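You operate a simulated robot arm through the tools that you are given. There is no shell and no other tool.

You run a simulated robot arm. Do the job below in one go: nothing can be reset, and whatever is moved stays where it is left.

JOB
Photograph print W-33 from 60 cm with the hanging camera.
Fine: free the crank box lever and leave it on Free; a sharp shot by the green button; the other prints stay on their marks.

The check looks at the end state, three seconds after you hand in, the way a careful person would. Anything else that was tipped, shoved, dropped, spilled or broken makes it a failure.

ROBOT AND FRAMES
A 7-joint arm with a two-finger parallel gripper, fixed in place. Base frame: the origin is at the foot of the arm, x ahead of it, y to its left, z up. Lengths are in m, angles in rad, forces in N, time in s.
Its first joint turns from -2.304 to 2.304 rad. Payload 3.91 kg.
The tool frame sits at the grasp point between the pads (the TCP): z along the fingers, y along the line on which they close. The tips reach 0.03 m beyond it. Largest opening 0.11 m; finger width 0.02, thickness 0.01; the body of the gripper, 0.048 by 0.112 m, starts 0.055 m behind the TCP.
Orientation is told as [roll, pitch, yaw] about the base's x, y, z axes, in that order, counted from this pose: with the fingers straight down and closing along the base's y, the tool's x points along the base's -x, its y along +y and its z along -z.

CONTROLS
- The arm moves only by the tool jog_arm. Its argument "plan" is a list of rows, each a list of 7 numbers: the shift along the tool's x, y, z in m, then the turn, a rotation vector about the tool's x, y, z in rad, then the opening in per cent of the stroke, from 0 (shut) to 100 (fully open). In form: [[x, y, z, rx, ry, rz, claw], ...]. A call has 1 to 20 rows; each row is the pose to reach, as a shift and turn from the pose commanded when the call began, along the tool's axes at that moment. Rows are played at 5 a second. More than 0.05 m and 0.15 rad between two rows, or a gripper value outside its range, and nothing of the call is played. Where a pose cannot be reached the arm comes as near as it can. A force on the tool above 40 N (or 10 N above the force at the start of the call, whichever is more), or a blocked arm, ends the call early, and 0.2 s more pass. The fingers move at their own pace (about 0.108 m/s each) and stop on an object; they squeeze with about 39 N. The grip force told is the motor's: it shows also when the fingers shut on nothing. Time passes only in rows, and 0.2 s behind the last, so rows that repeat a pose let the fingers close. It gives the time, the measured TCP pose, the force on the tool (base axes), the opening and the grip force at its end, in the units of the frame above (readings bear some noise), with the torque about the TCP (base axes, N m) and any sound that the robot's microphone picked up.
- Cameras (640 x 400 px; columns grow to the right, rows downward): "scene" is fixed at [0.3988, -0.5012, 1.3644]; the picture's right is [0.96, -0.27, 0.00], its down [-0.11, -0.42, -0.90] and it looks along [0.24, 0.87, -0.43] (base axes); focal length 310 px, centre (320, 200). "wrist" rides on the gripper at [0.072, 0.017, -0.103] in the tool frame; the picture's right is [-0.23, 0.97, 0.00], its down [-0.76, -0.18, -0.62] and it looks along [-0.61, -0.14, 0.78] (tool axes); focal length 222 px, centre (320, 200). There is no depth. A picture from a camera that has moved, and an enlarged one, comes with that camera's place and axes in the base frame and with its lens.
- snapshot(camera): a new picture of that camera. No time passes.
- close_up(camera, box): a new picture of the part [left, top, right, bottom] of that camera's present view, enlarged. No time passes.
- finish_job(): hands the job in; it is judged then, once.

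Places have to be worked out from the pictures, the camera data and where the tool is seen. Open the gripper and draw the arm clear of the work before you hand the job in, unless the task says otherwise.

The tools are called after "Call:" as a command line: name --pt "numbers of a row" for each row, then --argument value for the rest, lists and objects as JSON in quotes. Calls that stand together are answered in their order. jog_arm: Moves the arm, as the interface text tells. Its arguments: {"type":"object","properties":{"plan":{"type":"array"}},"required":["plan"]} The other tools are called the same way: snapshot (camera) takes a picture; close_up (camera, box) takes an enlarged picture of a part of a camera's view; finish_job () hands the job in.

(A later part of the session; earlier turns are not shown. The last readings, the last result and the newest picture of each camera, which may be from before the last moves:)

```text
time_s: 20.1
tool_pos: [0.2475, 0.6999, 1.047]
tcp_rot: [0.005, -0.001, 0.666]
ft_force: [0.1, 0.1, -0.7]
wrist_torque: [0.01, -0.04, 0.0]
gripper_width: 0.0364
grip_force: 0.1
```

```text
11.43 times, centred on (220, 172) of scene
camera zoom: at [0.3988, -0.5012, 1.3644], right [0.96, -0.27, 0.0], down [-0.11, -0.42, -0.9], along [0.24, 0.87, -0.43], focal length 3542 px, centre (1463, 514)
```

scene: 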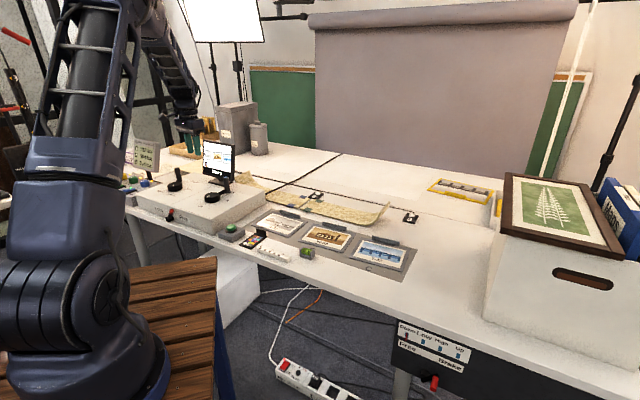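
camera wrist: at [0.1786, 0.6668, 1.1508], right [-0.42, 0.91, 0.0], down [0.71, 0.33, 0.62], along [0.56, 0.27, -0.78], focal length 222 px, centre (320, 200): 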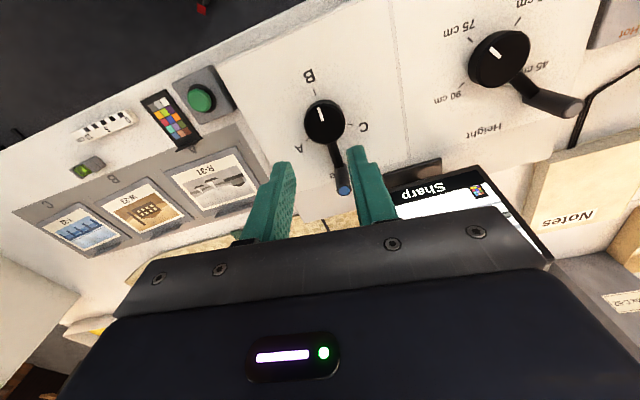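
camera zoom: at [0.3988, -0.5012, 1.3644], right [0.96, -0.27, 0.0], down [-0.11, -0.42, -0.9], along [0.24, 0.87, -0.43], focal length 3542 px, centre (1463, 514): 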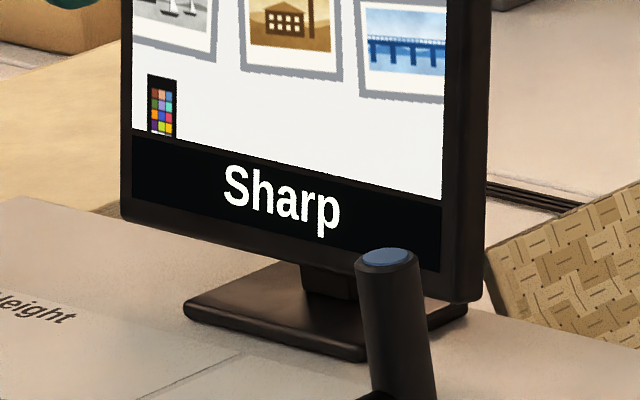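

Zooms reach past the picture's top edge when the box is flat, so I use that to see the hanging camera above.

Call:
close_up --camera "scene" --box '[240, 0, 400, 2]'

Call:
close_up --camera "scene" --box '[300, 0, 355, 2]'

Call:
close_up --camera "scene" --box '[120, 0, 520, 2]'

```text
4.00 times, centred on (320, 1) of scene
camera zoom: at [0.3988, -0.5012, 1.3644], right [0.96, -0.27, 0.0], down [-0.11, -0.42, -0.9], along [0.24, 0.87, -0.43], focal length 1240 px, centre (320, 996)
```

zoom: 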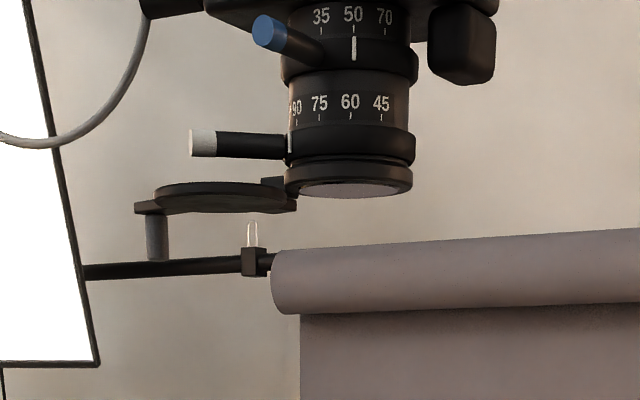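

```text
11.64 times, centred on (328, 1) of scene
camera zoom: at [0.3988, -0.5012, 1.3644], right [0.96, -0.27, 0.0], down [-0.11, -0.42, -0.9], along [0.24, 0.87, -0.43], focal length 3606 px, centre (233, 2516)
```

zoom: 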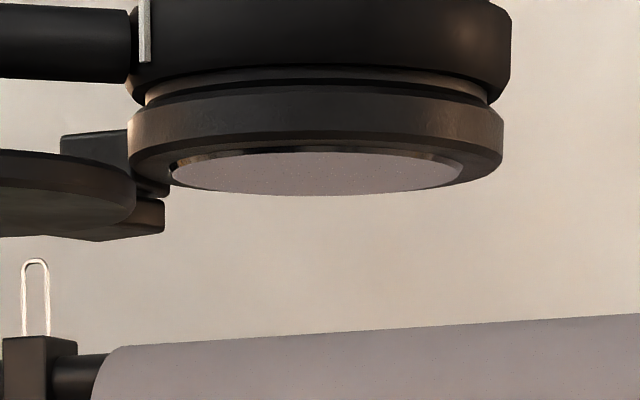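

```text
1.60 times, centred on (320, 1) of scene
camera zoom: at [0.3988, -0.5012, 1.3644], right [0.96, -0.27, 0.0], down [-0.11, -0.42, -0.9], along [0.24, 0.87, -0.43], focal length 496 px, centre (320, 518)
```

zoom: 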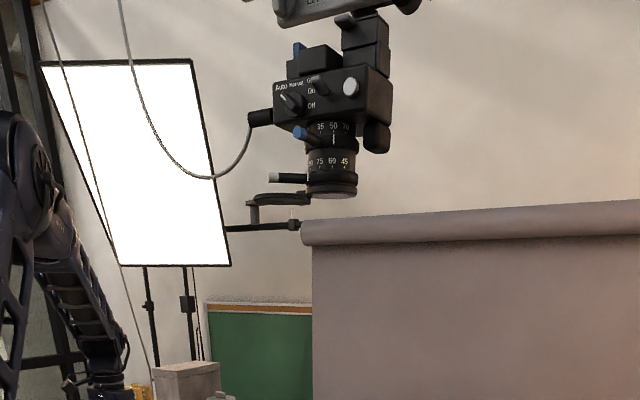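

The camera has its own switches (Auto/Manual, On/Off), a zoom ring and a focus ring. I try a closer look at these.

Call:
close_up --camera "scene" --box '[280, -80, 380, -18]'

Call:
close_up --camera "scene" --box '[290, -30, 360, 14]'

Call:
close_up --camera "scene" --box '[220, 0, 440, 2]'

```text
refused: -80 is not a number from 0 to 400
```

```text
refused: -30 is not a number from 0 to 400
```

```text
2.91 times, centred on (330, 1) of scene
camera zoom: at [0.3988, -0.5012, 1.3644], right [0.96, -0.27, 0.0], down [-0.11, -0.42, -0.9], along [0.24, 0.87, -0.43], focal length 902 px, centre (291, 779)
```

zoom: 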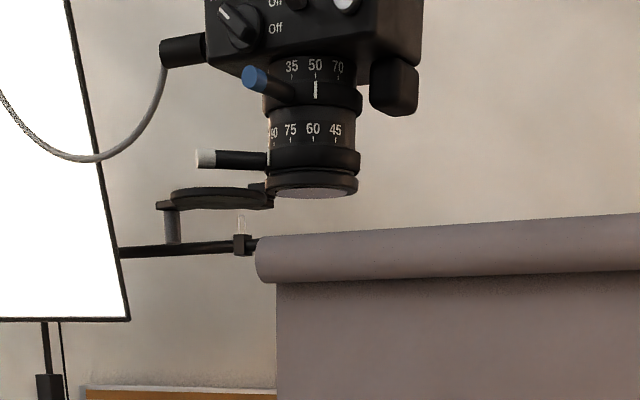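

I take the magnification that just includes the camera's switch panel.

Call:
close_up --camera "scene" --box '[190, 0, 440, 1]'

Call:
close_up --camera "scene" --box '[0, 0, 640, 1]'

Call:
close_up --camera "scene" --box '[298, 0, 370, 1]'

```text
2.56 times, centred on (315, 0) of scene
camera zoom: at [0.3988, -0.5012, 1.3644], right [0.96, -0.27, 0.0], down [-0.11, -0.42, -0.9], along [0.24, 0.87, -0.43], focal length 793 px, centre (333, 711)
```

zoom: 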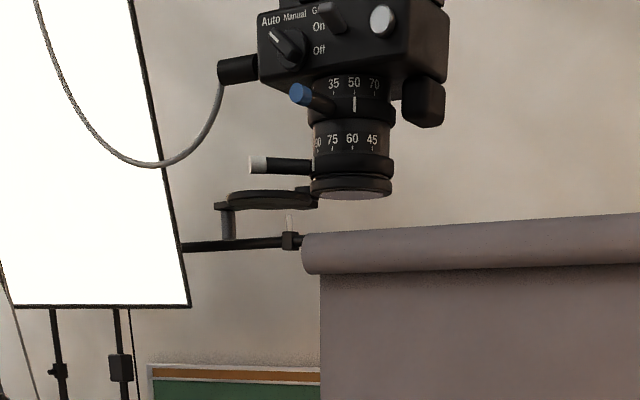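

```text
1.00 times, centred on (320, 0) of scene (not enlarged: the box is as wide or as high as the picture)
camera zoom: at [0.3988, -0.5012, 1.3644], right [0.96, -0.27, 0.0], down [-0.11, -0.42, -0.9], along [0.24, 0.87, -0.43], focal length 310 px, centre (320, 400)
```

zoom: 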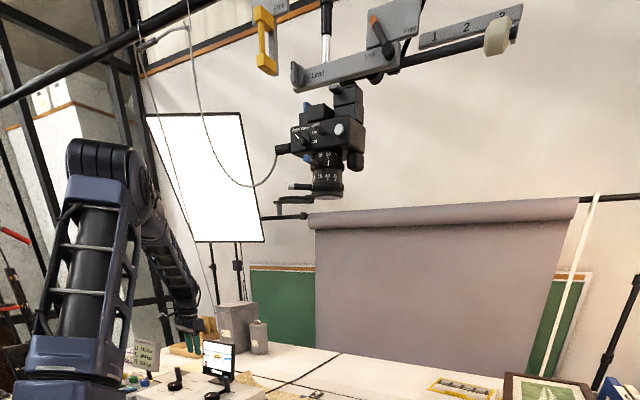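

```text
8.89 times, centred on (334, 0) of scene
camera zoom: at [0.3988, -0.5012, 1.3644], right [0.96, -0.27, 0.0], down [-0.11, -0.42, -0.9], along [0.24, 0.87, -0.43], focal length 2755 px, centre (196, 1973)
```

zoom: 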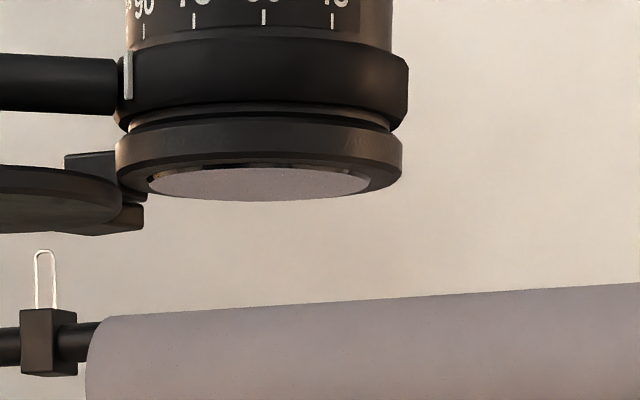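

The slide handle now measures 44.7° (B is 45°) and W-33 is centred on the monitor. The height crank handle is at ≈(0.125, 0.970), near the reach limit; I go above it with the fingers slightly open, passing well clear of the monitor and lux display.

Call:
jog_arm --pt "-0.0087 0.0358 0 0 0 -0.0695 33" --pt "-0.0173 0.0716 0 0 0 -0.139 33" --pt "-0.026 0.1074 0 0 0 -0.2085 33" --pt "-0.0347 0.1433 0 0 0 -0.278 33" --pt "-0.0433 0.1791 0 0 0 -0.3475 33" --pt "-0.052 0.2149 0 0 0 -0.417 33" --pt "-0.0606 0.2507 0 0 0 -0.4865 33" --pt "-0.0693 0.2865 0 0 0 -0.556 33" --pt "-0.0693 0.2865 0.04 0 0 -0.556 33" --pt "-0.0693 0.2865 0.08 0 0 -0.556 33" --pt "-0.0693 0.2865 0.1 0 0 -0.556 33" --pt "-0.0693 0.2865 0.1 0 0 -0.556 33"

Call:
close_up --camera "scene" --box '[130, 135, 250, 235]'

Call:
snapshot --camera "wrist"

```text
time_s: 22.7
tool_pos: [0.1263, 0.959, 0.9577]
tcp_rot: [0.004, -0.003, 1.223]
ft_force: [0.0, -0.7, 0.2]
wrist_torque: [-0.02, -0.03, 0.03]
gripper_width: 0.0365
grip_force: 0.0
out of reach, approached as far as the arm can: row 8, 9, 10, 11, 12
```

```text
4.00 times, centred on (190, 185) of scene
camera zoom: at [0.3988, -0.5012, 1.3644], right [0.96, -0.27, 0.0], down [-0.11, -0.42, -0.9], along [0.24, 0.87, -0.43], focal length 1240 px, centre (840, 260)
```

zoom: 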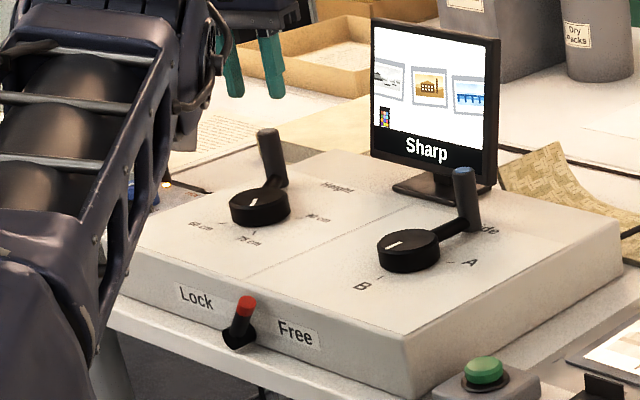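

```text
taken
camera wrist: at [0.084, 0.8952, 1.0595], right [-0.84, 0.55, 0.0], down [0.43, 0.65, 0.63], along [0.34, 0.53, -0.78], focal length 222 px, centre (320, 200)
```

wrist: 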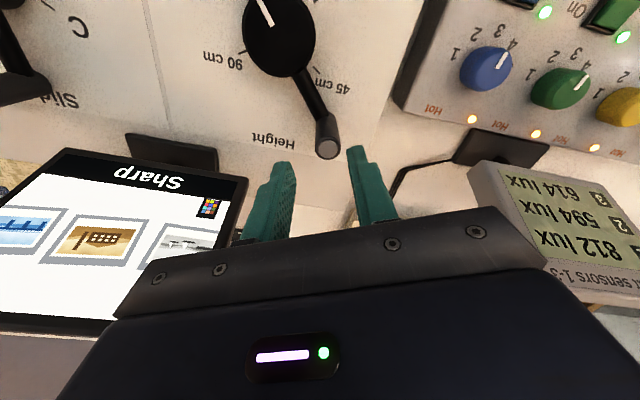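

The arm reaches y≈0.959 here, about 1 cm short of the handle axis (0.127, 0.971), but reach should improve lower down and the fingers still straddle it. I lower around the handle.

Call:
jog_arm --pt "0 0 0.03 0 0 0 33" --pt "0 0 0.06 0 0 0 33" --pt "0 0 0.087 0 0 0 33" --pt "0 0 0.087 0 0 0 33"

Call:
close_up --camera "scene" --box '[130, 135, 250, 235]'

Call:
snapshot --camera "wrist"

```text
time_s: 23.7
tool_pos: [0.1264, 0.9596, 0.8708]
tcp_rot: [0.004, -0.004, 1.224]
ft_force: [0.2, -0.1, 0.1]
wrist_torque: [-0.01, -0.01, -0.02]
gripper_width: 0.0363
grip_force: 0.2
```

```text
4.00 times, centred on (190, 185) of scene
camera zoom: at [0.3988, -0.5012, 1.3644], right [0.96, -0.27, 0.0], down [-0.11, -0.42, -0.9], along [0.24, 0.87, -0.43], focal length 1240 px, centre (840, 260)
```

zoom: 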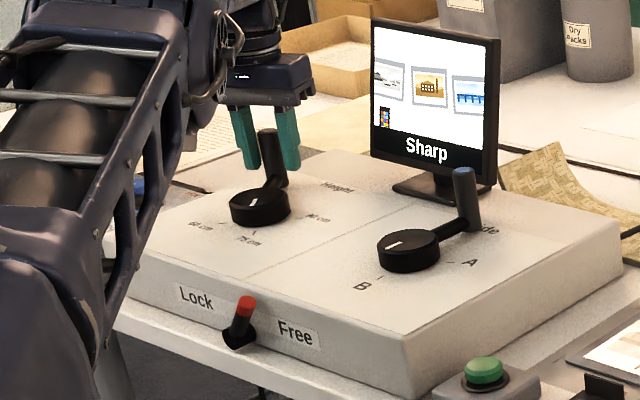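

```text
taken
camera wrist: at [0.0851, 0.8949, 0.9732], right [-0.84, 0.55, 0.0], down [0.43, 0.65, 0.62], along [0.34, 0.53, -0.78], focal length 222 px, centre (320, 200)
```

wrist: 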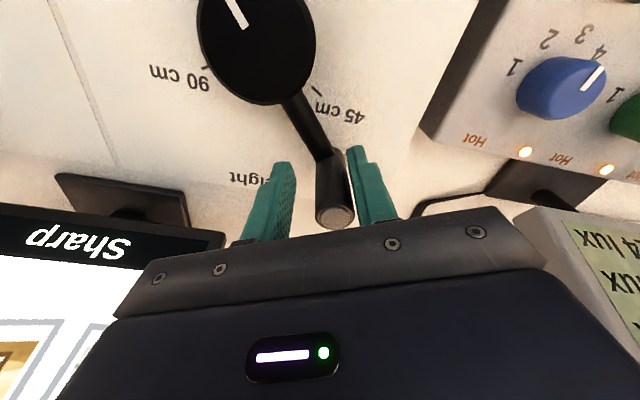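

The handle stands between the fingers, slightly towards one of them and about 1 cm out. I shift to centre it, reach outward a little, and narrow to the loose cage.

Call:
jog_arm --pt "-0.004 0.004 0.005 0 0 0 33" --pt "-0.008 0.004 0.011 0 0 0 33" --pt "-0.008 0.004 0.011 0 0 0 27" --pt "-0.008 0.004 0.011 0 0 0 27"

Call:
snapshot --camera "wrist"

```text
time_s: 24.7
tool_pos: [0.1262, 0.9642, 0.8596]
tcp_rot: [0.004, -0.003, 1.224]
ft_force: [-0.6, -0.2, -0.5]
wrist_torque: [0.0, 0.01, -0.02]
gripper_width: 0.0298
grip_force: 0.0
out of reach, approached as far as the arm can: row 2
```

```text
taken
camera wrist: at [0.0844, 0.9012, 0.9619], right [-0.84, 0.55, 0.0], down [0.43, 0.65, 0.62], along [0.34, 0.53, -0.78], focal length 222 px, centre (320, 200)
```

wrist: 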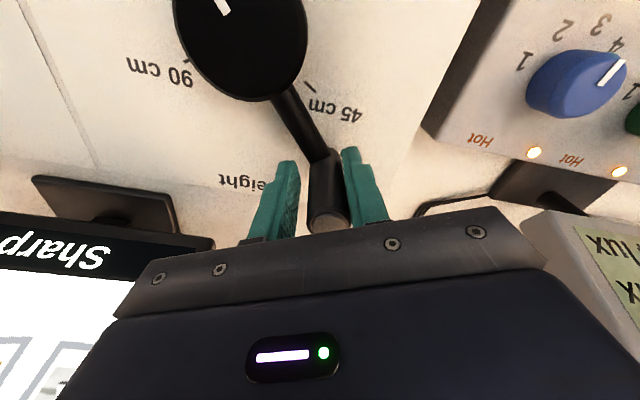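

The handle is caged. I turn the height crank clockwise, first about 48°, and watch.

Call:
jog_arm --pt "-0.0028 -0.0088 0 0 0 0.087 27" --pt "-0.0035 -0.0199 0 0 0 0.174 27" --pt "-0.0034 -0.0312 0 0 0 0.261 27" --pt "-0.0028 -0.0427 0 0 0 0.348 27" --pt "-0.0004 -0.0544 0 0 0 0.435 27" --pt "0.004 -0.0656 0 0 0 0.522 27" --pt "0.004 -0.0656 0 0 0 0.522 27"

Call:
close_up --camera "scene" --box '[130, 135, 250, 235]'

Call:
close_up --camera "scene" --box '[120, 0, 520, 2]'

Call:
snapshot --camera "wrist"

```text
time_s: 26.3
tool_pos: [0.1865, 0.9417, 0.8581]
tcp_rot: [0.004, -0.003, 0.699]
ft_force: [0.4, 2.6, -0.7]
wrist_torque: [-0.04, -0.02, -0.07]
gripper_width: 0.0301
grip_force: 0.9
```

```text
4.00 times, centred on (190, 185) of scene
camera zoom: at [0.3988, -0.5012, 1.3644], right [0.96, -0.27, 0.0], down [-0.11, -0.42, -0.9], along [0.24, 0.87, -0.43], focal length 1240 px, centre (840, 260)
```

zoom: 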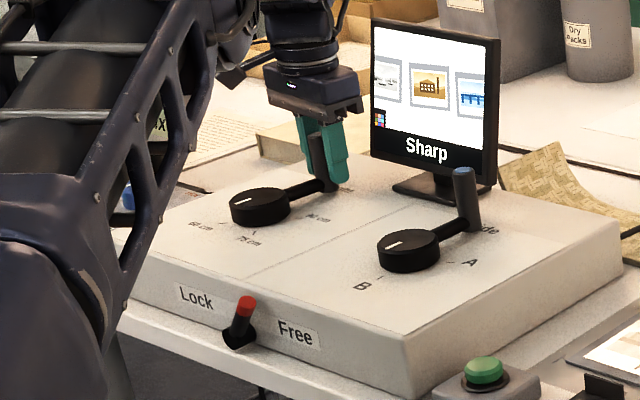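

```text
1.60 times, centred on (320, 1) of scene
camera zoom: at [0.3988, -0.5012, 1.3644], right [0.96, -0.27, 0.0], down [-0.11, -0.42, -0.9], along [0.24, 0.87, -0.43], focal length 496 px, centre (320, 518)
```

zoom: 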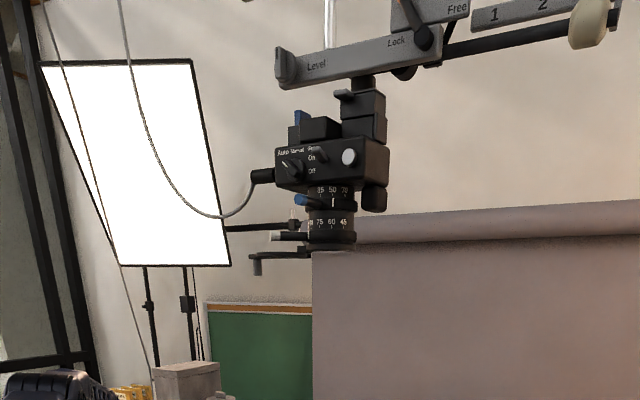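

```text
taken
camera wrist: at [0.1189, 0.9065, 0.9622], right [-0.45, 0.89, 0.0], down [0.7, 0.35, 0.62], along [0.55, 0.29, -0.78], focal length 222 px, centre (320, 200)
```

wrist: 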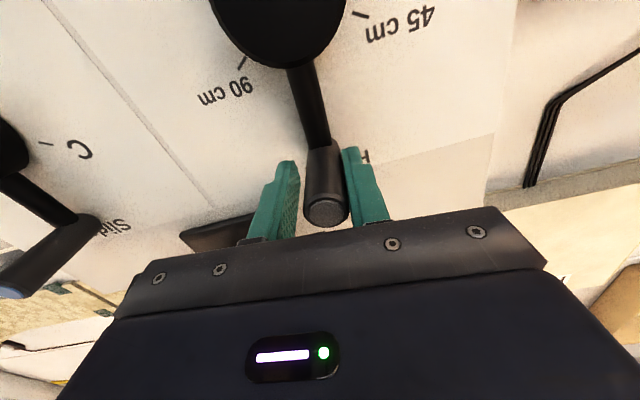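

The camera is coming down and the monitor stays "Sharp". I continue the arc to the nominal 60 cm position.

Call:
jog_arm --pt "0.0034 -0.0143 0 0 0 0.087 27" --pt "0.0065 -0.0259 0 0 0 0.174 27" --pt "0.0112 -0.037 0 0 0 0.261 27" --pt "0.0175 -0.0474 0 0 0 0.348 27" --pt "0.0175 -0.0474 0 0 0 0.348 27"

Call:
close_up --camera "scene" --box '[130, 135, 250, 235]'

Call:
snapshot --camera "wrist"

Call:
close_up --camera "scene" --box '[160, 160, 220, 215]'

```text
time_s: 27.5
tool_pos: [0.2026, 0.8937, 0.8598]
tcp_rot: [0.004, 0.001, 0.353]
ft_force: [-0.2, 0.2, -0.2]
wrist_torque: [-0.02, -0.02, -0.01]
gripper_width: 0.0295
grip_force: 0.0
```

```text
4.00 times, centred on (190, 185) of scene
camera zoom: at [0.3988, -0.5012, 1.3644], right [0.96, -0.27, 0.0], down [-0.11, -0.42, -0.9], along [0.24, 0.87, -0.43], focal length 1240 px, centre (840, 260)
```

zoom: 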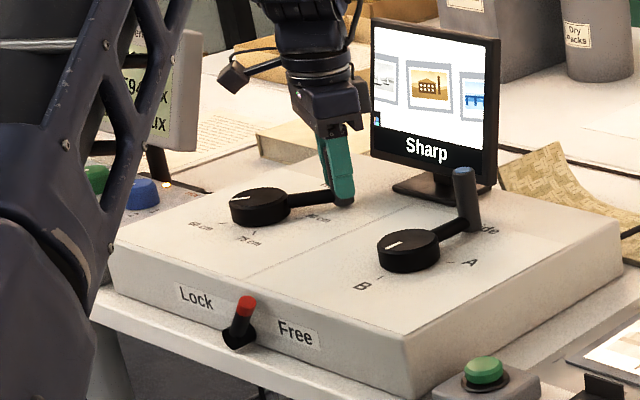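

```text
taken
camera wrist: at [0.1277, 0.8838, 0.9632], right [-0.12, 0.99, 0.0], down [0.78, 0.09, 0.62], along [0.62, 0.08, -0.78], focal length 222 px, centre (320, 200)
```

wrist: 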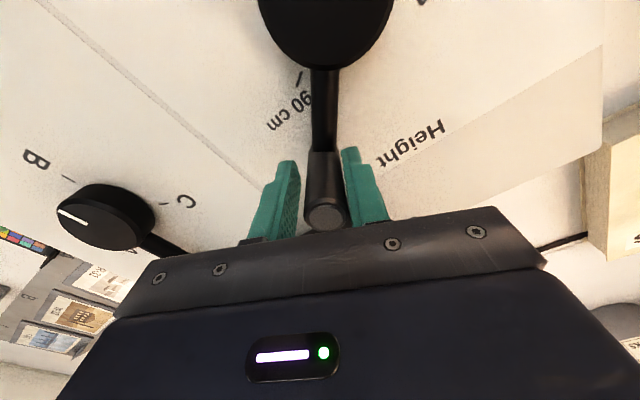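

```text
7.27 times, centred on (190, 188) of scene
camera zoom: at [0.3988, -0.5012, 1.3644], right [0.96, -0.27, 0.0], down [-0.11, -0.42, -0.9], along [0.24, 0.87, -0.43], focal length 2254 px, centre (1266, 291)
```

zoom: 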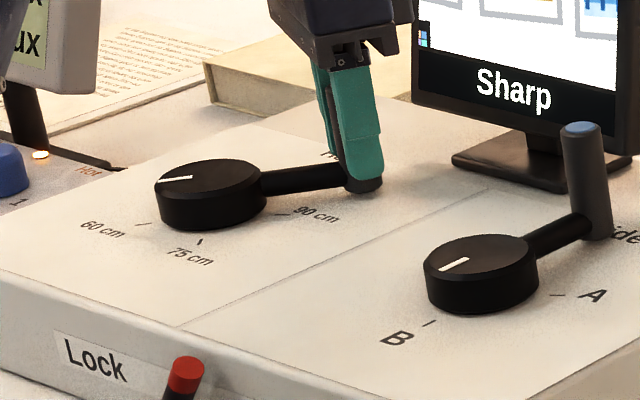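

The height pointer looks close to 60 cm. I open slightly, lift off and back away to measure both pointers from above.

Call:
jog_arm --pt "0 0 0 0 0 0 33" --pt "0 0 0 0 0 0 33" --pt "0 0 -0.03 0 0 0 33" --pt "0 0 -0.065 0 0 0 33" --pt "0.025 0 -0.1 0 0 -0.1 33" --pt "0.05 0.0 -0.135 0 0 -0.2 33" --pt "0.075 0.0 -0.17 0 0 -0.3 33" --pt "0.09 0.0 -0.2 0 0 -0.4 33" --pt "0.09 0.0 -0.2 0 0 -0.4 33"

Call:
snapshot --camera "wrist"

Call:
close_up --camera "scene" --box '[130, 135, 250, 235]'

Call:
close_up --camera "scene" --box '[120, 0, 520, 2]'

```text
time_s: 29.5
tool_pos: [0.1202, 0.8608, 1.0566]
tcp_rot: [0.005, -0.002, 0.753]
ft_force: [0.0, -0.2, -0.4]
wrist_torque: [-0.03, -0.01, -0.05]
gripper_width: 0.0364
grip_force: 0.0
```

```text
taken
camera wrist: at [0.0548, 0.8223, 1.1609], right [-0.5, 0.87, 0.0], down [0.68, 0.39, 0.62], along [0.54, 0.32, -0.78], focal length 222 px, centre (320, 200)
```

wrist: 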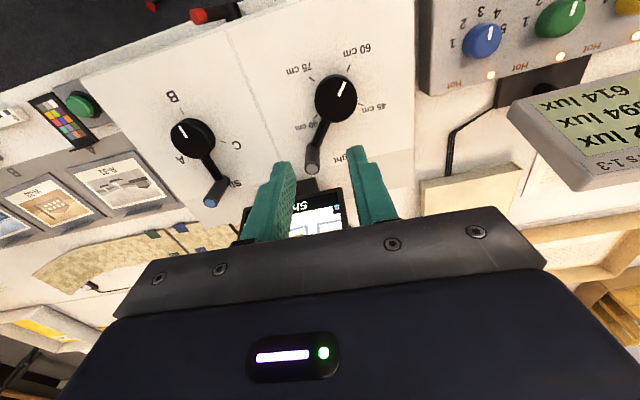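

```text
4.00 times, centred on (190, 185) of scene
camera zoom: at [0.3988, -0.5012, 1.3644], right [0.96, -0.27, 0.0], down [-0.11, -0.42, -0.9], along [0.24, 0.87, -0.43], focal length 1240 px, centre (840, 260)
```

zoom: 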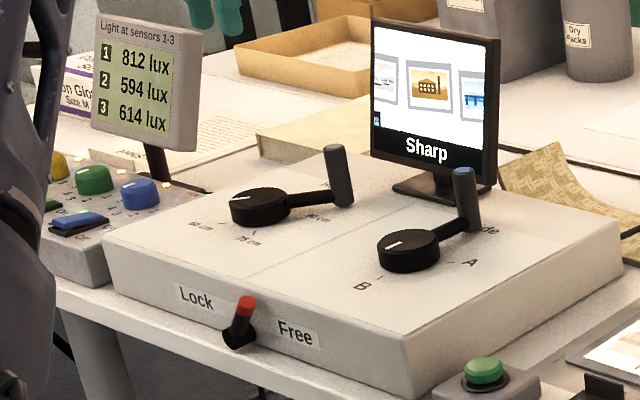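

```text
1.60 times, centred on (320, 1) of scene
camera zoom: at [0.3988, -0.5012, 1.3644], right [0.96, -0.27, 0.0], down [-0.11, -0.42, -0.9], along [0.24, 0.87, -0.43], focal length 496 px, centre (320, 518)
```

zoom: 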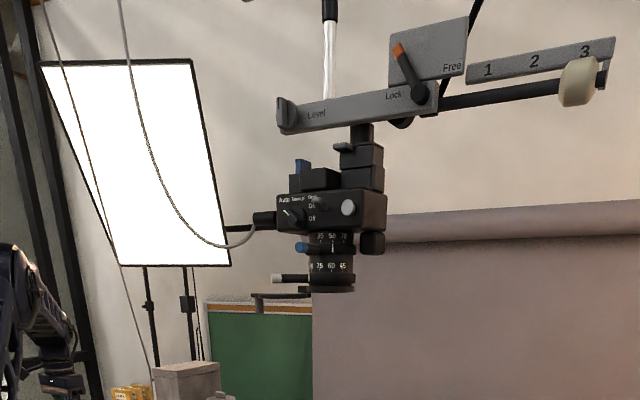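

Everything still reads "Sharp" with W-33 centred. I zoom in on both dials to measure their pointers.

Call:
close_up --camera "wrist" --box '[270, 30, 400, 180]'

Call:
close_up --camera "wrist" --box '[150, 85, 270, 215]'

Call:
close_up --camera "scene" --box '[160, 160, 220, 215]'

Call:
close_up --camera "scene" --box '[195, 130, 245, 180]'

Call:
close_up --camera "scene" --box '[280, 0, 380, 20]'

```text
2.67 times, centred on (335, 105) of wrist
camera zoom: at [0.0548, 0.8223, 1.1609], right [-0.5, 0.87, 0.0], down [0.68, 0.39, 0.62], along [0.54, 0.32, -0.78], focal length 592 px, centre (280, 453)
```

zoom: 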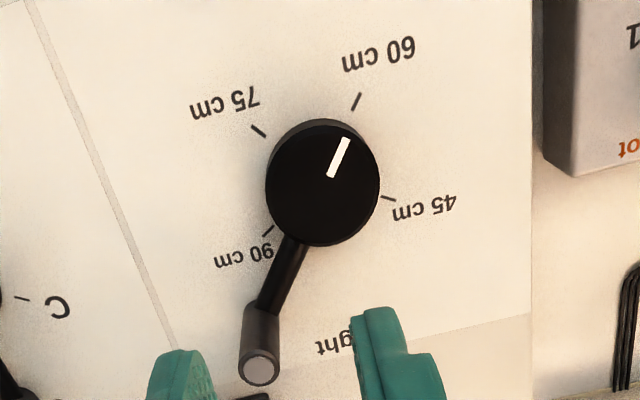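

```text
3.08 times, centred on (210, 150) of wrist
camera zoom: at [0.0548, 0.8223, 1.1609], right [-0.5, 0.87, 0.0], down [0.68, 0.39, 0.62], along [0.54, 0.32, -0.78], focal length 684 px, centre (658, 354)
```

zoom: 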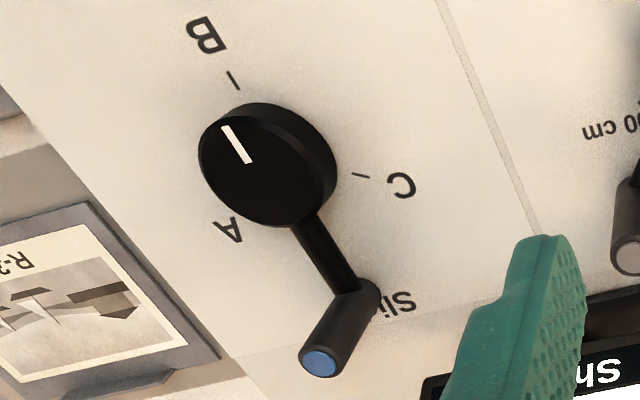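

```text
7.27 times, centred on (190, 188) of scene
camera zoom: at [0.3988, -0.5012, 1.3644], right [0.96, -0.27, 0.0], down [-0.11, -0.42, -0.9], along [0.24, 0.87, -0.43], focal length 2254 px, centre (1266, 291)
```

zoom: 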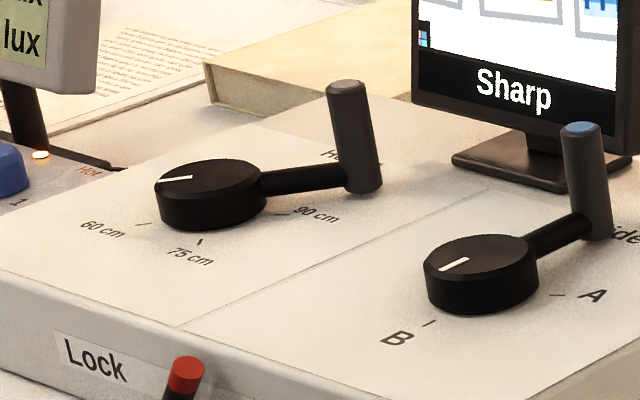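

```text
8.00 times, centred on (220, 155) of scene
camera zoom: at [0.3988, -0.5012, 1.3644], right [0.96, -0.27, 0.0], down [-0.11, -0.42, -0.9], along [0.24, 0.87, -0.43], focal length 2479 px, centre (1120, 560)
```

zoom: 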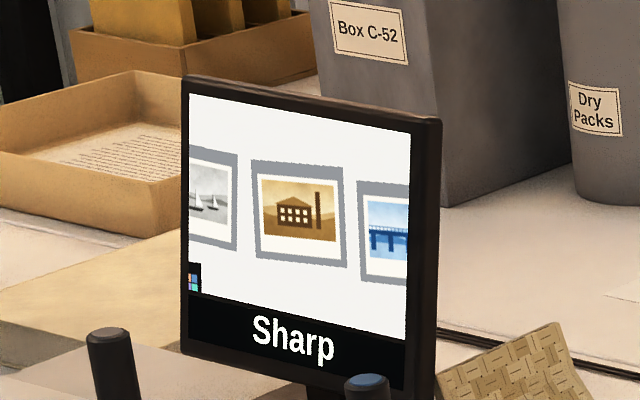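

```text
6.40 times, centred on (330, 10) of scene
camera zoom: at [0.3988, -0.5012, 1.3644], right [0.96, -0.27, 0.0], down [-0.11, -0.42, -0.9], along [0.24, 0.87, -0.43], focal length 1983 px, centre (256, 1416)
```

zoom: 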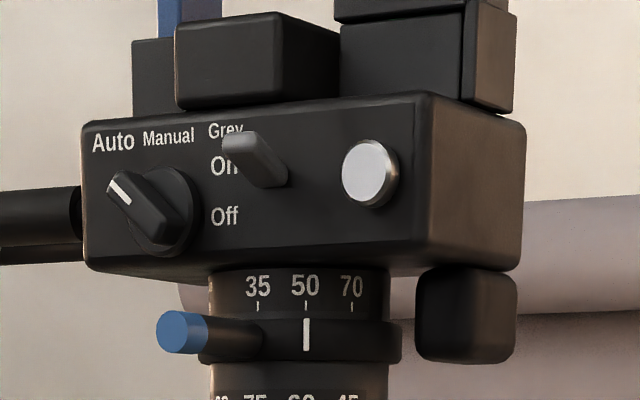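

Slide is at B exactly (handle 45°), while the height handle measures ≈7° where 60 cm is ≈5°, i.e. about 4 mm high. I'll nudge it: go back over the handle with the TCP on the target spot (0.205, 0.891), so that closing the fingers centres it there.

Call:
jog_arm --pt "-0.0207 -0.009 0.025 0 0 0.1 36" --pt "-0.0414 -0.0179 0.05 0 0 0.2 36" --pt "-0.062 -0.0269 0.075 0 0 0.3 36" --pt "-0.0827 -0.0358 0.1 0 0 0.4 36" --pt "-0.0827 -0.0358 0.112 0 0 0.4 36" --pt "-0.0827 -0.0358 0.112 0 0 0.4 36"

Call:
snapshot --camera "wrist"

```text
time_s: 30.9
tool_pos: [0.2023, 0.8941, 0.9469]
tcp_rot: [0.006, 0.0, 0.352]
ft_force: [-0.5, 0.4, -0.5]
wrist_torque: [-0.02, 0.01, -0.02]
gripper_width: 0.0398
grip_force: 0.0
```

```text
taken
camera wrist: at [0.128, 0.8834, 1.0496], right [-0.12, 0.99, 0.01], down [0.78, 0.09, 0.62], along [0.62, 0.08, -0.78], focal length 222 px, centre (320, 200)
```

wrist: 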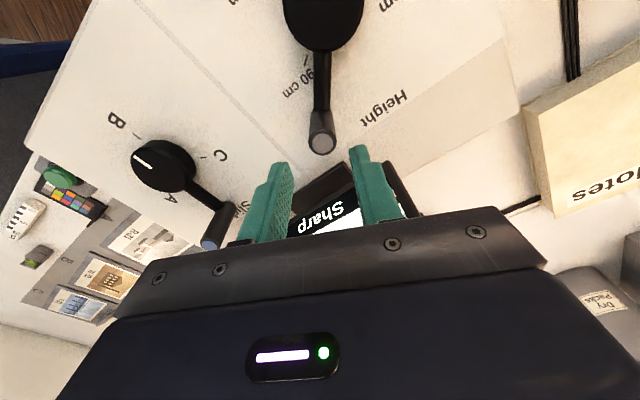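

The handle lies within the opening, about 1 mm off to one side; I shift by about 2 mm more so that closing moves it roughly 3 mm clockwise, then descend, close on it, open and lift.

Call:
jog_arm --pt "-0.002 -0.0018 0.03 0 0 0 36" --pt "-0.002 -0.0018 0.06 0 0 0 36" --pt "-0.002 -0.0018 0.087 0 0 0 36" --pt "-0.002 -0.0018 0.087 0 0 0 36" --pt "-0.002 -0.0018 0.087 0 0 0 24" --pt "-0.002 -0.0018 0.087 0 0 0 20" --pt "-0.002 -0.0018 0.087 0 0 0 20"

Call:
snapshot --camera "wrist"

```text
time_s: 32.5
tool_pos: [0.2082, 0.8934, 0.8592]
tcp_rot: [0.005, 0.003, 0.354]
ft_force: [-3.3, 5.0, -1.7]
wrist_torque: [-0.06, -0.06, -0.01]
gripper_width: 0.0245
grip_force: 2.6
```

```text
taken
camera wrist: at [0.132, 0.8834, 0.9624], right [-0.12, 0.99, 0.0], down [0.78, 0.09, 0.62], along [0.62, 0.08, -0.78], focal length 222 px, centre (320, 200)
```

wrist: 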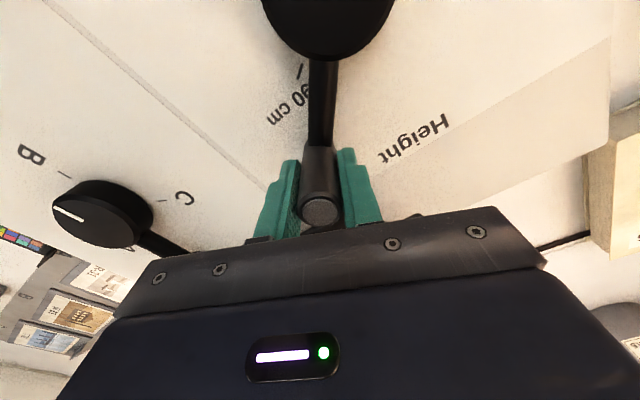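

The fingers have closed on the handle at about (0.205, 0.892), i.e. ≈5.5°. I open, lift straight off and re-measure.

Call:
jog_arm --pt "0 0 0 0 0 0 28" --pt "0 0 0 0 0 0 36" --pt "0 0 0 0 0 0 36" --pt "0 0 -0.03 0 0 0 36" --pt "0 0 -0.065 0 0 0 36" --pt "0.025 0 -0.1 0 0 -0.1 36" --pt "0.05 0.0 -0.135 0 0 -0.2 36" --pt "0.075 0.0 -0.17 0 0 -0.3 36" --pt "0.09 0.0 -0.2 0 0 -0.4 36" --pt "0.09 0.0 -0.2 0 0 -0.4 36" --pt "0.09 0.0 -0.2 0 0 -0.4 36"

Call:
close_up --camera "wrist" --box '[270, 30, 400, 180]'

Call:
snapshot --camera "wrist"

Call:
close_up --camera "scene" --box '[130, 135, 250, 235]'

```text
time_s: 34.9
tool_pos: [0.123, 0.862, 1.0582]
tcp_rot: [0.007, -0.003, 0.754]
ft_force: [0.6, -0.2, 0.7]
wrist_torque: [0.0, 0.02, -0.03]
gripper_width: 0.0398
grip_force: 0.0
```

```text
2.67 times, centred on (335, 105) of wrist
camera zoom: at [0.0576, 0.8224, 1.1625], right [-0.5, 0.87, 0.01], down [0.68, 0.39, 0.62], along [0.54, 0.32, -0.78], focal length 592 px, centre (280, 453)
```

zoom: 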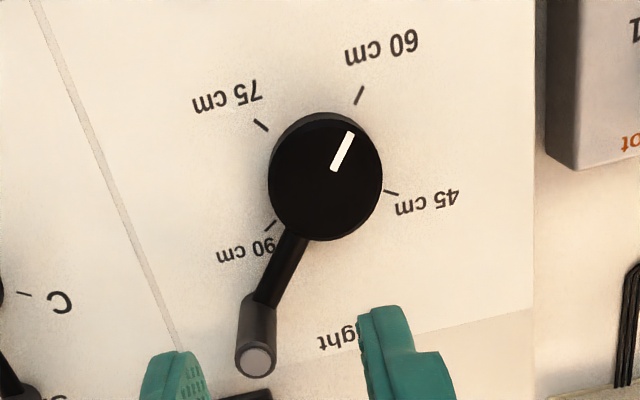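

```text
taken
camera wrist: at [0.0576, 0.8224, 1.1625], right [-0.5, 0.87, 0.01], down [0.68, 0.39, 0.62], along [0.54, 0.32, -0.78], focal length 222 px, centre (320, 200)
```

wrist: 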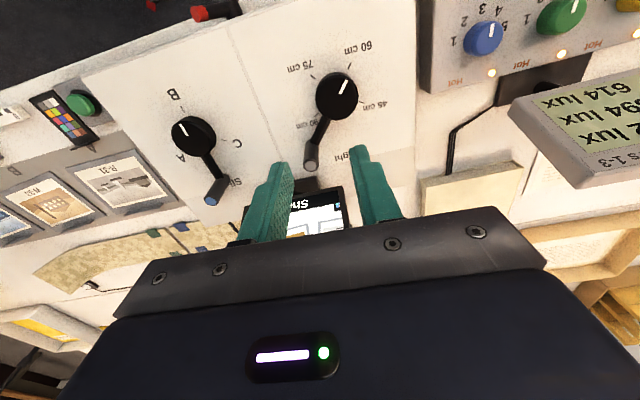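

```text
4.00 times, centred on (190, 185) of scene
camera zoom: at [0.3988, -0.5012, 1.3644], right [0.96, -0.27, 0.0], down [-0.11, -0.42, -0.9], along [0.24, 0.87, -0.43], focal length 1240 px, centre (840, 260)
```

zoom: 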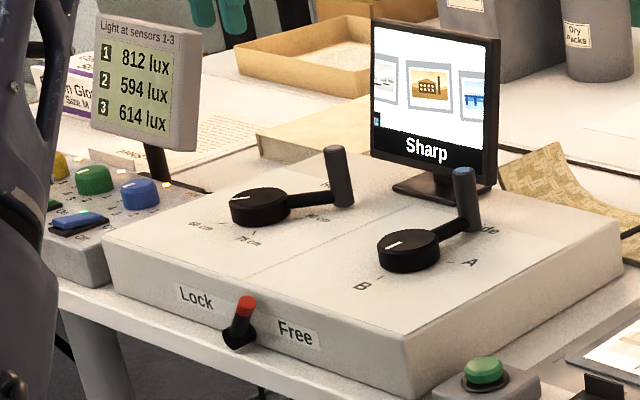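

The handle moved about 2° more, so the height is at 60 cm and W-33 is centred and "Sharp". Next I close the fingers and move over to the green button at ≈(0.343, 0.537, 0.779), hovering first.

Call:
jog_arm --pt "0.0062 -0.0388 0 0 0 0 0" --pt "0.0124 -0.0775 0 0 0 0 0" --pt "0.0186 -0.1163 0 0 0 0 0" --pt "0.0248 -0.155 0 0 0 0 0" --pt "0.031 -0.1938 0 0 0 0 0" --pt "0.0373 -0.2325 0 0 0 0 0" --pt "0.0435 -0.2713 0 0 0 0 0" --pt "0.0497 -0.31 0 0 0 0 0" --pt "0.0559 -0.3488 0 0 0 0 0" --pt "0.0621 -0.3875 0 0 0 0 0" --pt "0.0621 -0.3875 0.04 0 0 0 0" --pt "0.0621 -0.3875 0.08 0 0 0 0" --pt "0.0621 -0.3875 0.12 0 0 0 0" --pt "0.0621 -0.3875 0.16 0 0 0 0" --pt "0.0621 -0.3875 0.188 0 0 0 0" --pt "0.0621 -0.3875 0.188 0 0 0 0"

Call:
snapshot --camera "wrist"

Call:
close_up --camera "scene" --box '[180, 170, 300, 260]'

Call:
close_up --camera "scene" --box '[120, 0, 520, 2]'

```text
time_s: 38.3
tool_pos: [0.3403, 0.5368, 0.8704]
tcp_rot: [0.006, -0.002, 0.754]
ft_force: [-0.4, -0.1, 0.1]
wrist_torque: [0.0, -0.01, -0.03]
gripper_width: 0.0
grip_force: 38.0
```

```text
taken
camera wrist: at [0.2739, 0.4982, 0.9727], right [-0.5, 0.87, 0.01], down [0.68, 0.39, 0.62], along [0.54, 0.32, -0.78], focal length 222 px, centre (320, 200)
```

wrist: 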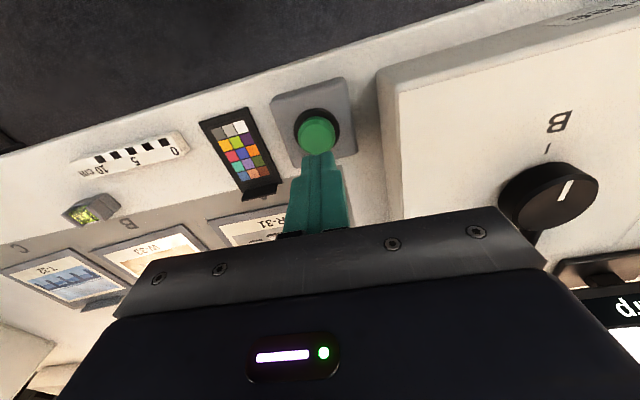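

```text
4.44 times, centred on (240, 215) of scene
camera zoom: at [0.3988, -0.5012, 1.3644], right [0.96, -0.27, 0.0], down [-0.11, -0.42, -0.9], along [0.24, 0.87, -0.43], focal length 1377 px, centre (676, 133)
```

zoom: 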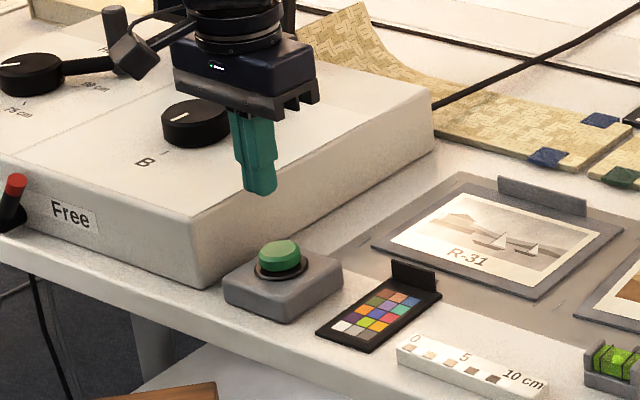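

```text
1.60 times, centred on (320, 1) of scene
camera zoom: at [0.3988, -0.5012, 1.3644], right [0.96, -0.27, 0.0], down [-0.11, -0.42, -0.9], along [0.24, 0.87, -0.43], focal length 496 px, centre (320, 518)
```

zoom: 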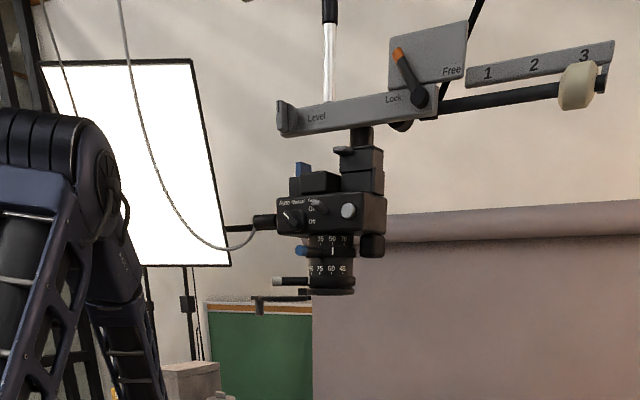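

The tip is about 6 mm short of the button centre (≈0.345, 0.537). I correct and press down slowly, watching force and sound.

Call:
jog_arm --pt "-0.0051 -0.0034 0 0 0 0 0" --pt "-0.0051 -0.0034 0.025 0 0 0 0" --pt "-0.0051 -0.0034 0.045 0 0 0 0" --pt "-0.0051 -0.0034 0.053 0 0 0 0" --pt "-0.0051 -0.0034 0.057 0 0 0 0" --pt "-0.0051 -0.0034 0.06 0 0 0 0" --pt "-0.0051 -0.0034 0.063 0 0 0 0" --pt "-0.0051 -0.0034 0.063 0 0 0 0"

Call:
close_up --camera "scene" --box '[180, 170, 300, 260]'

Call:
snapshot --camera "wrist"

Call:
close_up --camera "scene" --box '[195, 130, 245, 180]'

```text
time_s: 40.1
tool_pos: [0.3476, 0.5369, 0.8082]
tcp_rot: [0.007, -0.002, 0.753]
ft_force: [3.6, -5.3, 22.2]
wrist_torque: [-0.21, -0.08, 0.03]
gripper_width: 0.0001
grip_force: 37.1
heard: click
```

```text
4.44 times, centred on (240, 215) of scene
camera zoom: at [0.3988, -0.5012, 1.3644], right [0.96, -0.27, 0.0], down [-0.11, -0.42, -0.9], along [0.24, 0.87, -0.43], focal length 1377 px, centre (676, 133)
```

zoom: 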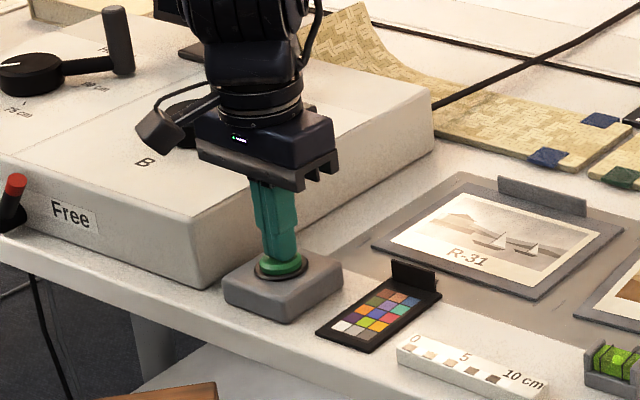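

```text
taken
camera wrist: at [0.282, 0.4986, 0.9107], right [-0.5, 0.87, 0.01], down [0.68, 0.39, 0.62], along [0.54, 0.32, -0.78], focal length 222 px, centre (320, 200)
```

wrist: 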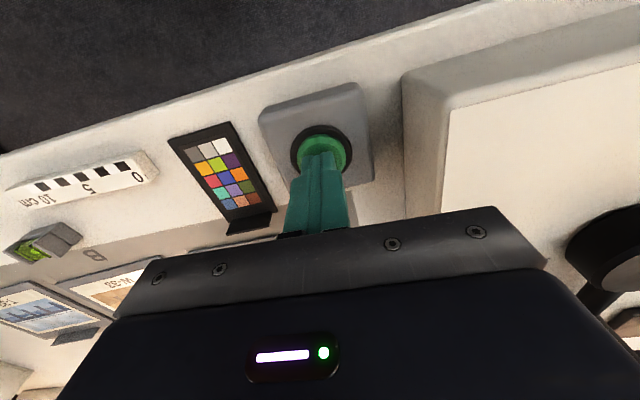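

```text
8.00 times, centred on (220, 155) of scene
camera zoom: at [0.3988, -0.5012, 1.3644], right [0.96, -0.27, 0.0], down [-0.11, -0.42, -0.9], along [0.24, 0.87, -0.43], focal length 2479 px, centre (1120, 560)
```

zoom: 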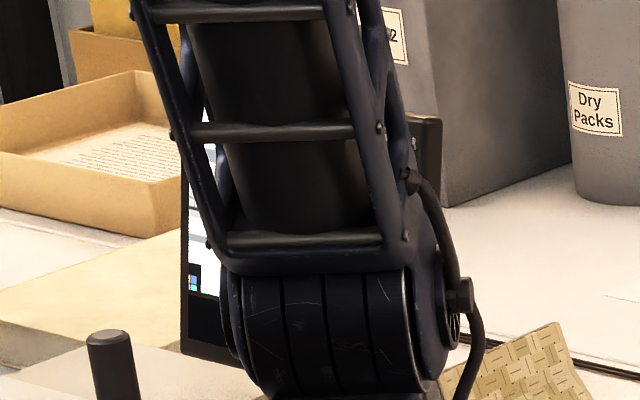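

A click was heard at about 22 N, the button having gone down. I lift straight up and draw back to read the monitor.

Call:
jog_arm --pt "0 0 -0.01 0 0 0 0" --pt "0 0 -0.03 0 0 0 0" --pt "0 0 -0.07 0 0 0 0" --pt "0 0 -0.11 0 0 0 0" --pt "0 0.0 -0.15 0 0 0 0" --pt "0 0.0 -0.19 0 0 0 0" --pt "0 0.0 -0.23 0 0 0 0" --pt "0 0.035 -0.26 0 0 0 30" --pt "0 0.075 -0.28 0 0 0 60" --pt "0 0.115 -0.3 0 0 0 100" --pt "0 0.115 -0.3 0 0 0 100"

Call:
snapshot --camera "scene"

Call:
close_up --camera "scene" --box '[195, 130, 245, 180]'

Call:
snapshot --camera "wrist"

```text
time_s: 42.5
tool_pos: [0.2674, 0.6224, 1.1077]
tcp_rot: [0.006, -0.003, 0.755]
ft_force: [0.1, 0.7, 0.4]
wrist_torque: [0.01, 0.01, -0.04]
gripper_width: 0.1102
grip_force: 0.0
```

```text
taken
```

scene: 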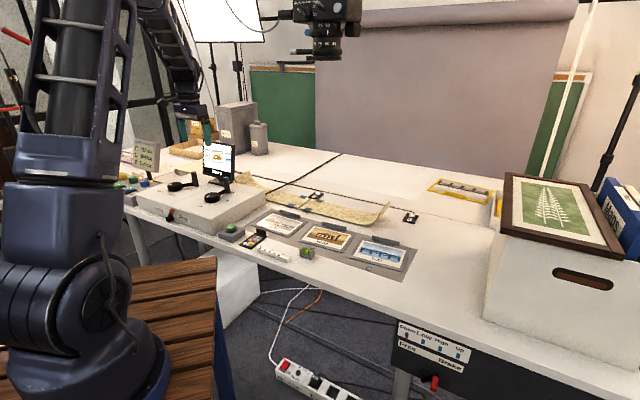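

```text
8.00 times, centred on (220, 155) of scene
camera zoom: at [0.3988, -0.5012, 1.3644], right [0.96, -0.27, 0.0], down [-0.11, -0.42, -0.9], along [0.24, 0.87, -0.43], focal length 2479 px, centre (1120, 560)
```

zoom: 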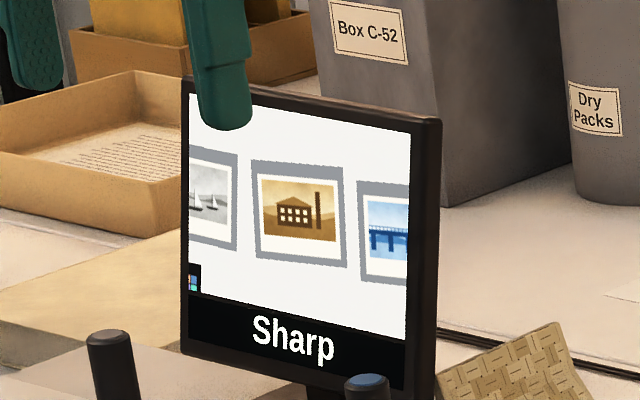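

```text
taken
camera wrist: at [0.2034, 0.584, 1.2107], right [-0.5, 0.87, 0.0], down [0.68, 0.39, 0.62], along [0.54, 0.32, -0.78], focal length 222 px, centre (320, 200)
```

wrist: 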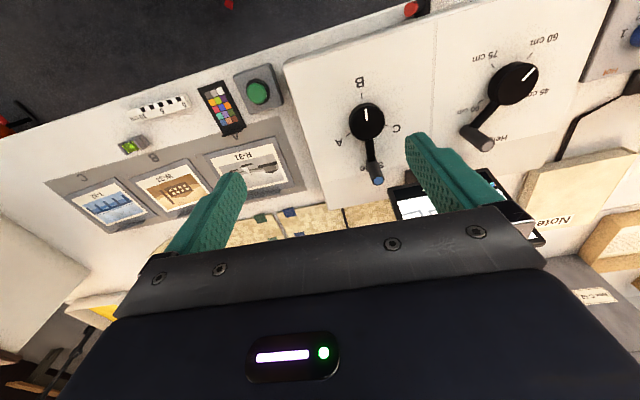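

The monitor shows W-33 centred and "Sharp", and the button has sprung back. A last look at lever, dials and prints before handing in.

Call:
close_up --camera "scene" --box '[130, 160, 250, 235]'

Call:
close_up --camera "scene" --box '[210, 180, 430, 280]'

Call:
close_up --camera "scene" --box '[270, 0, 380, 70]'

```text
5.33 times, centred on (190, 198) of scene
camera zoom: at [0.3988, -0.5012, 1.3644], right [0.96, -0.27, 0.0], down [-0.11, -0.42, -0.9], along [0.24, 0.87, -0.43], focal length 1653 px, centre (1013, 213)
```

zoom: 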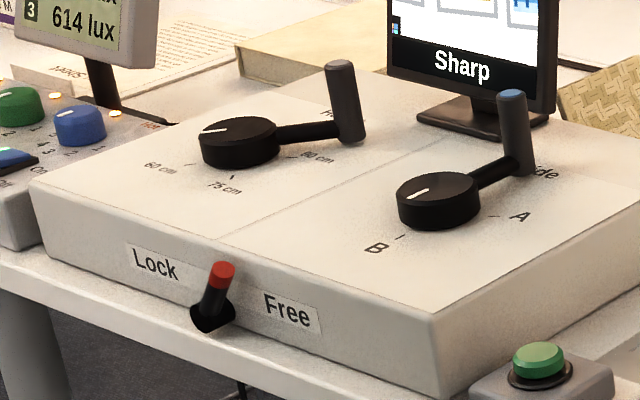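

```text
2.91 times, centred on (320, 230) of scene
camera zoom: at [0.3988, -0.5012, 1.3644], right [0.96, -0.27, 0.0], down [-0.11, -0.42, -0.9], along [0.24, 0.87, -0.43], focal length 902 px, centre (320, 113)
```

zoom: 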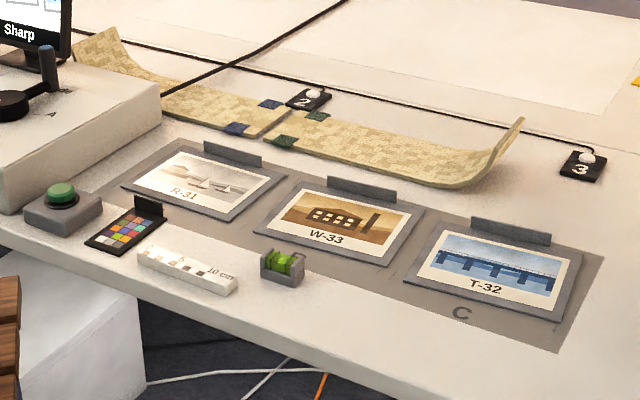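

```text
5.71 times, centred on (325, 35) of scene
camera zoom: at [0.3988, -0.5012, 1.3644], right [0.96, -0.27, 0.0], down [-0.11, -0.42, -0.9], along [0.24, 0.87, -0.43], focal length 1771 px, centre (291, 1143)
```

zoom: 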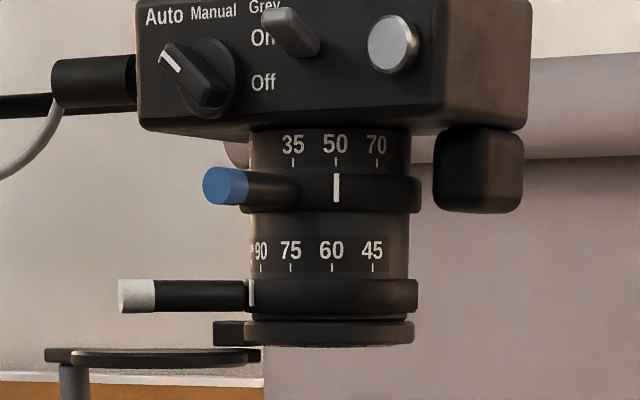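

Lever on Free, dials at B and 60 cm, prints untouched on their marks, and the shutter clicked while the display read "Sharp". I draw the arm further back with the gripper open.

Call:
jog_arm --pt "0.0257 -0.0273 0 0 0 0 100" --pt "0.0513 -0.0547 0 0 0 0 100" --pt "0.077 -0.082 0 0 0 0 100" --pt "0.1027 -0.1093 0 0 0 0 100" --pt "0.1027 -0.1093 0 0 0 0 100"

Call:
snapshot --camera "scene"

```text
time_s: 43.7
tool_pos: [0.2708, 0.4709, 1.1054]
tcp_rot: [0.005, -0.004, 0.754]
ft_force: [0.1, 0.1, 0.4]
wrist_torque: [0.0, 0.01, -0.04]
gripper_width: 0.1101
grip_force: 0.1
```

```text
taken
```

scene: 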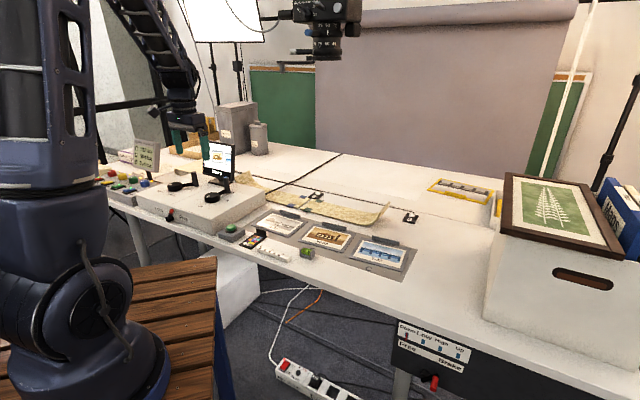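

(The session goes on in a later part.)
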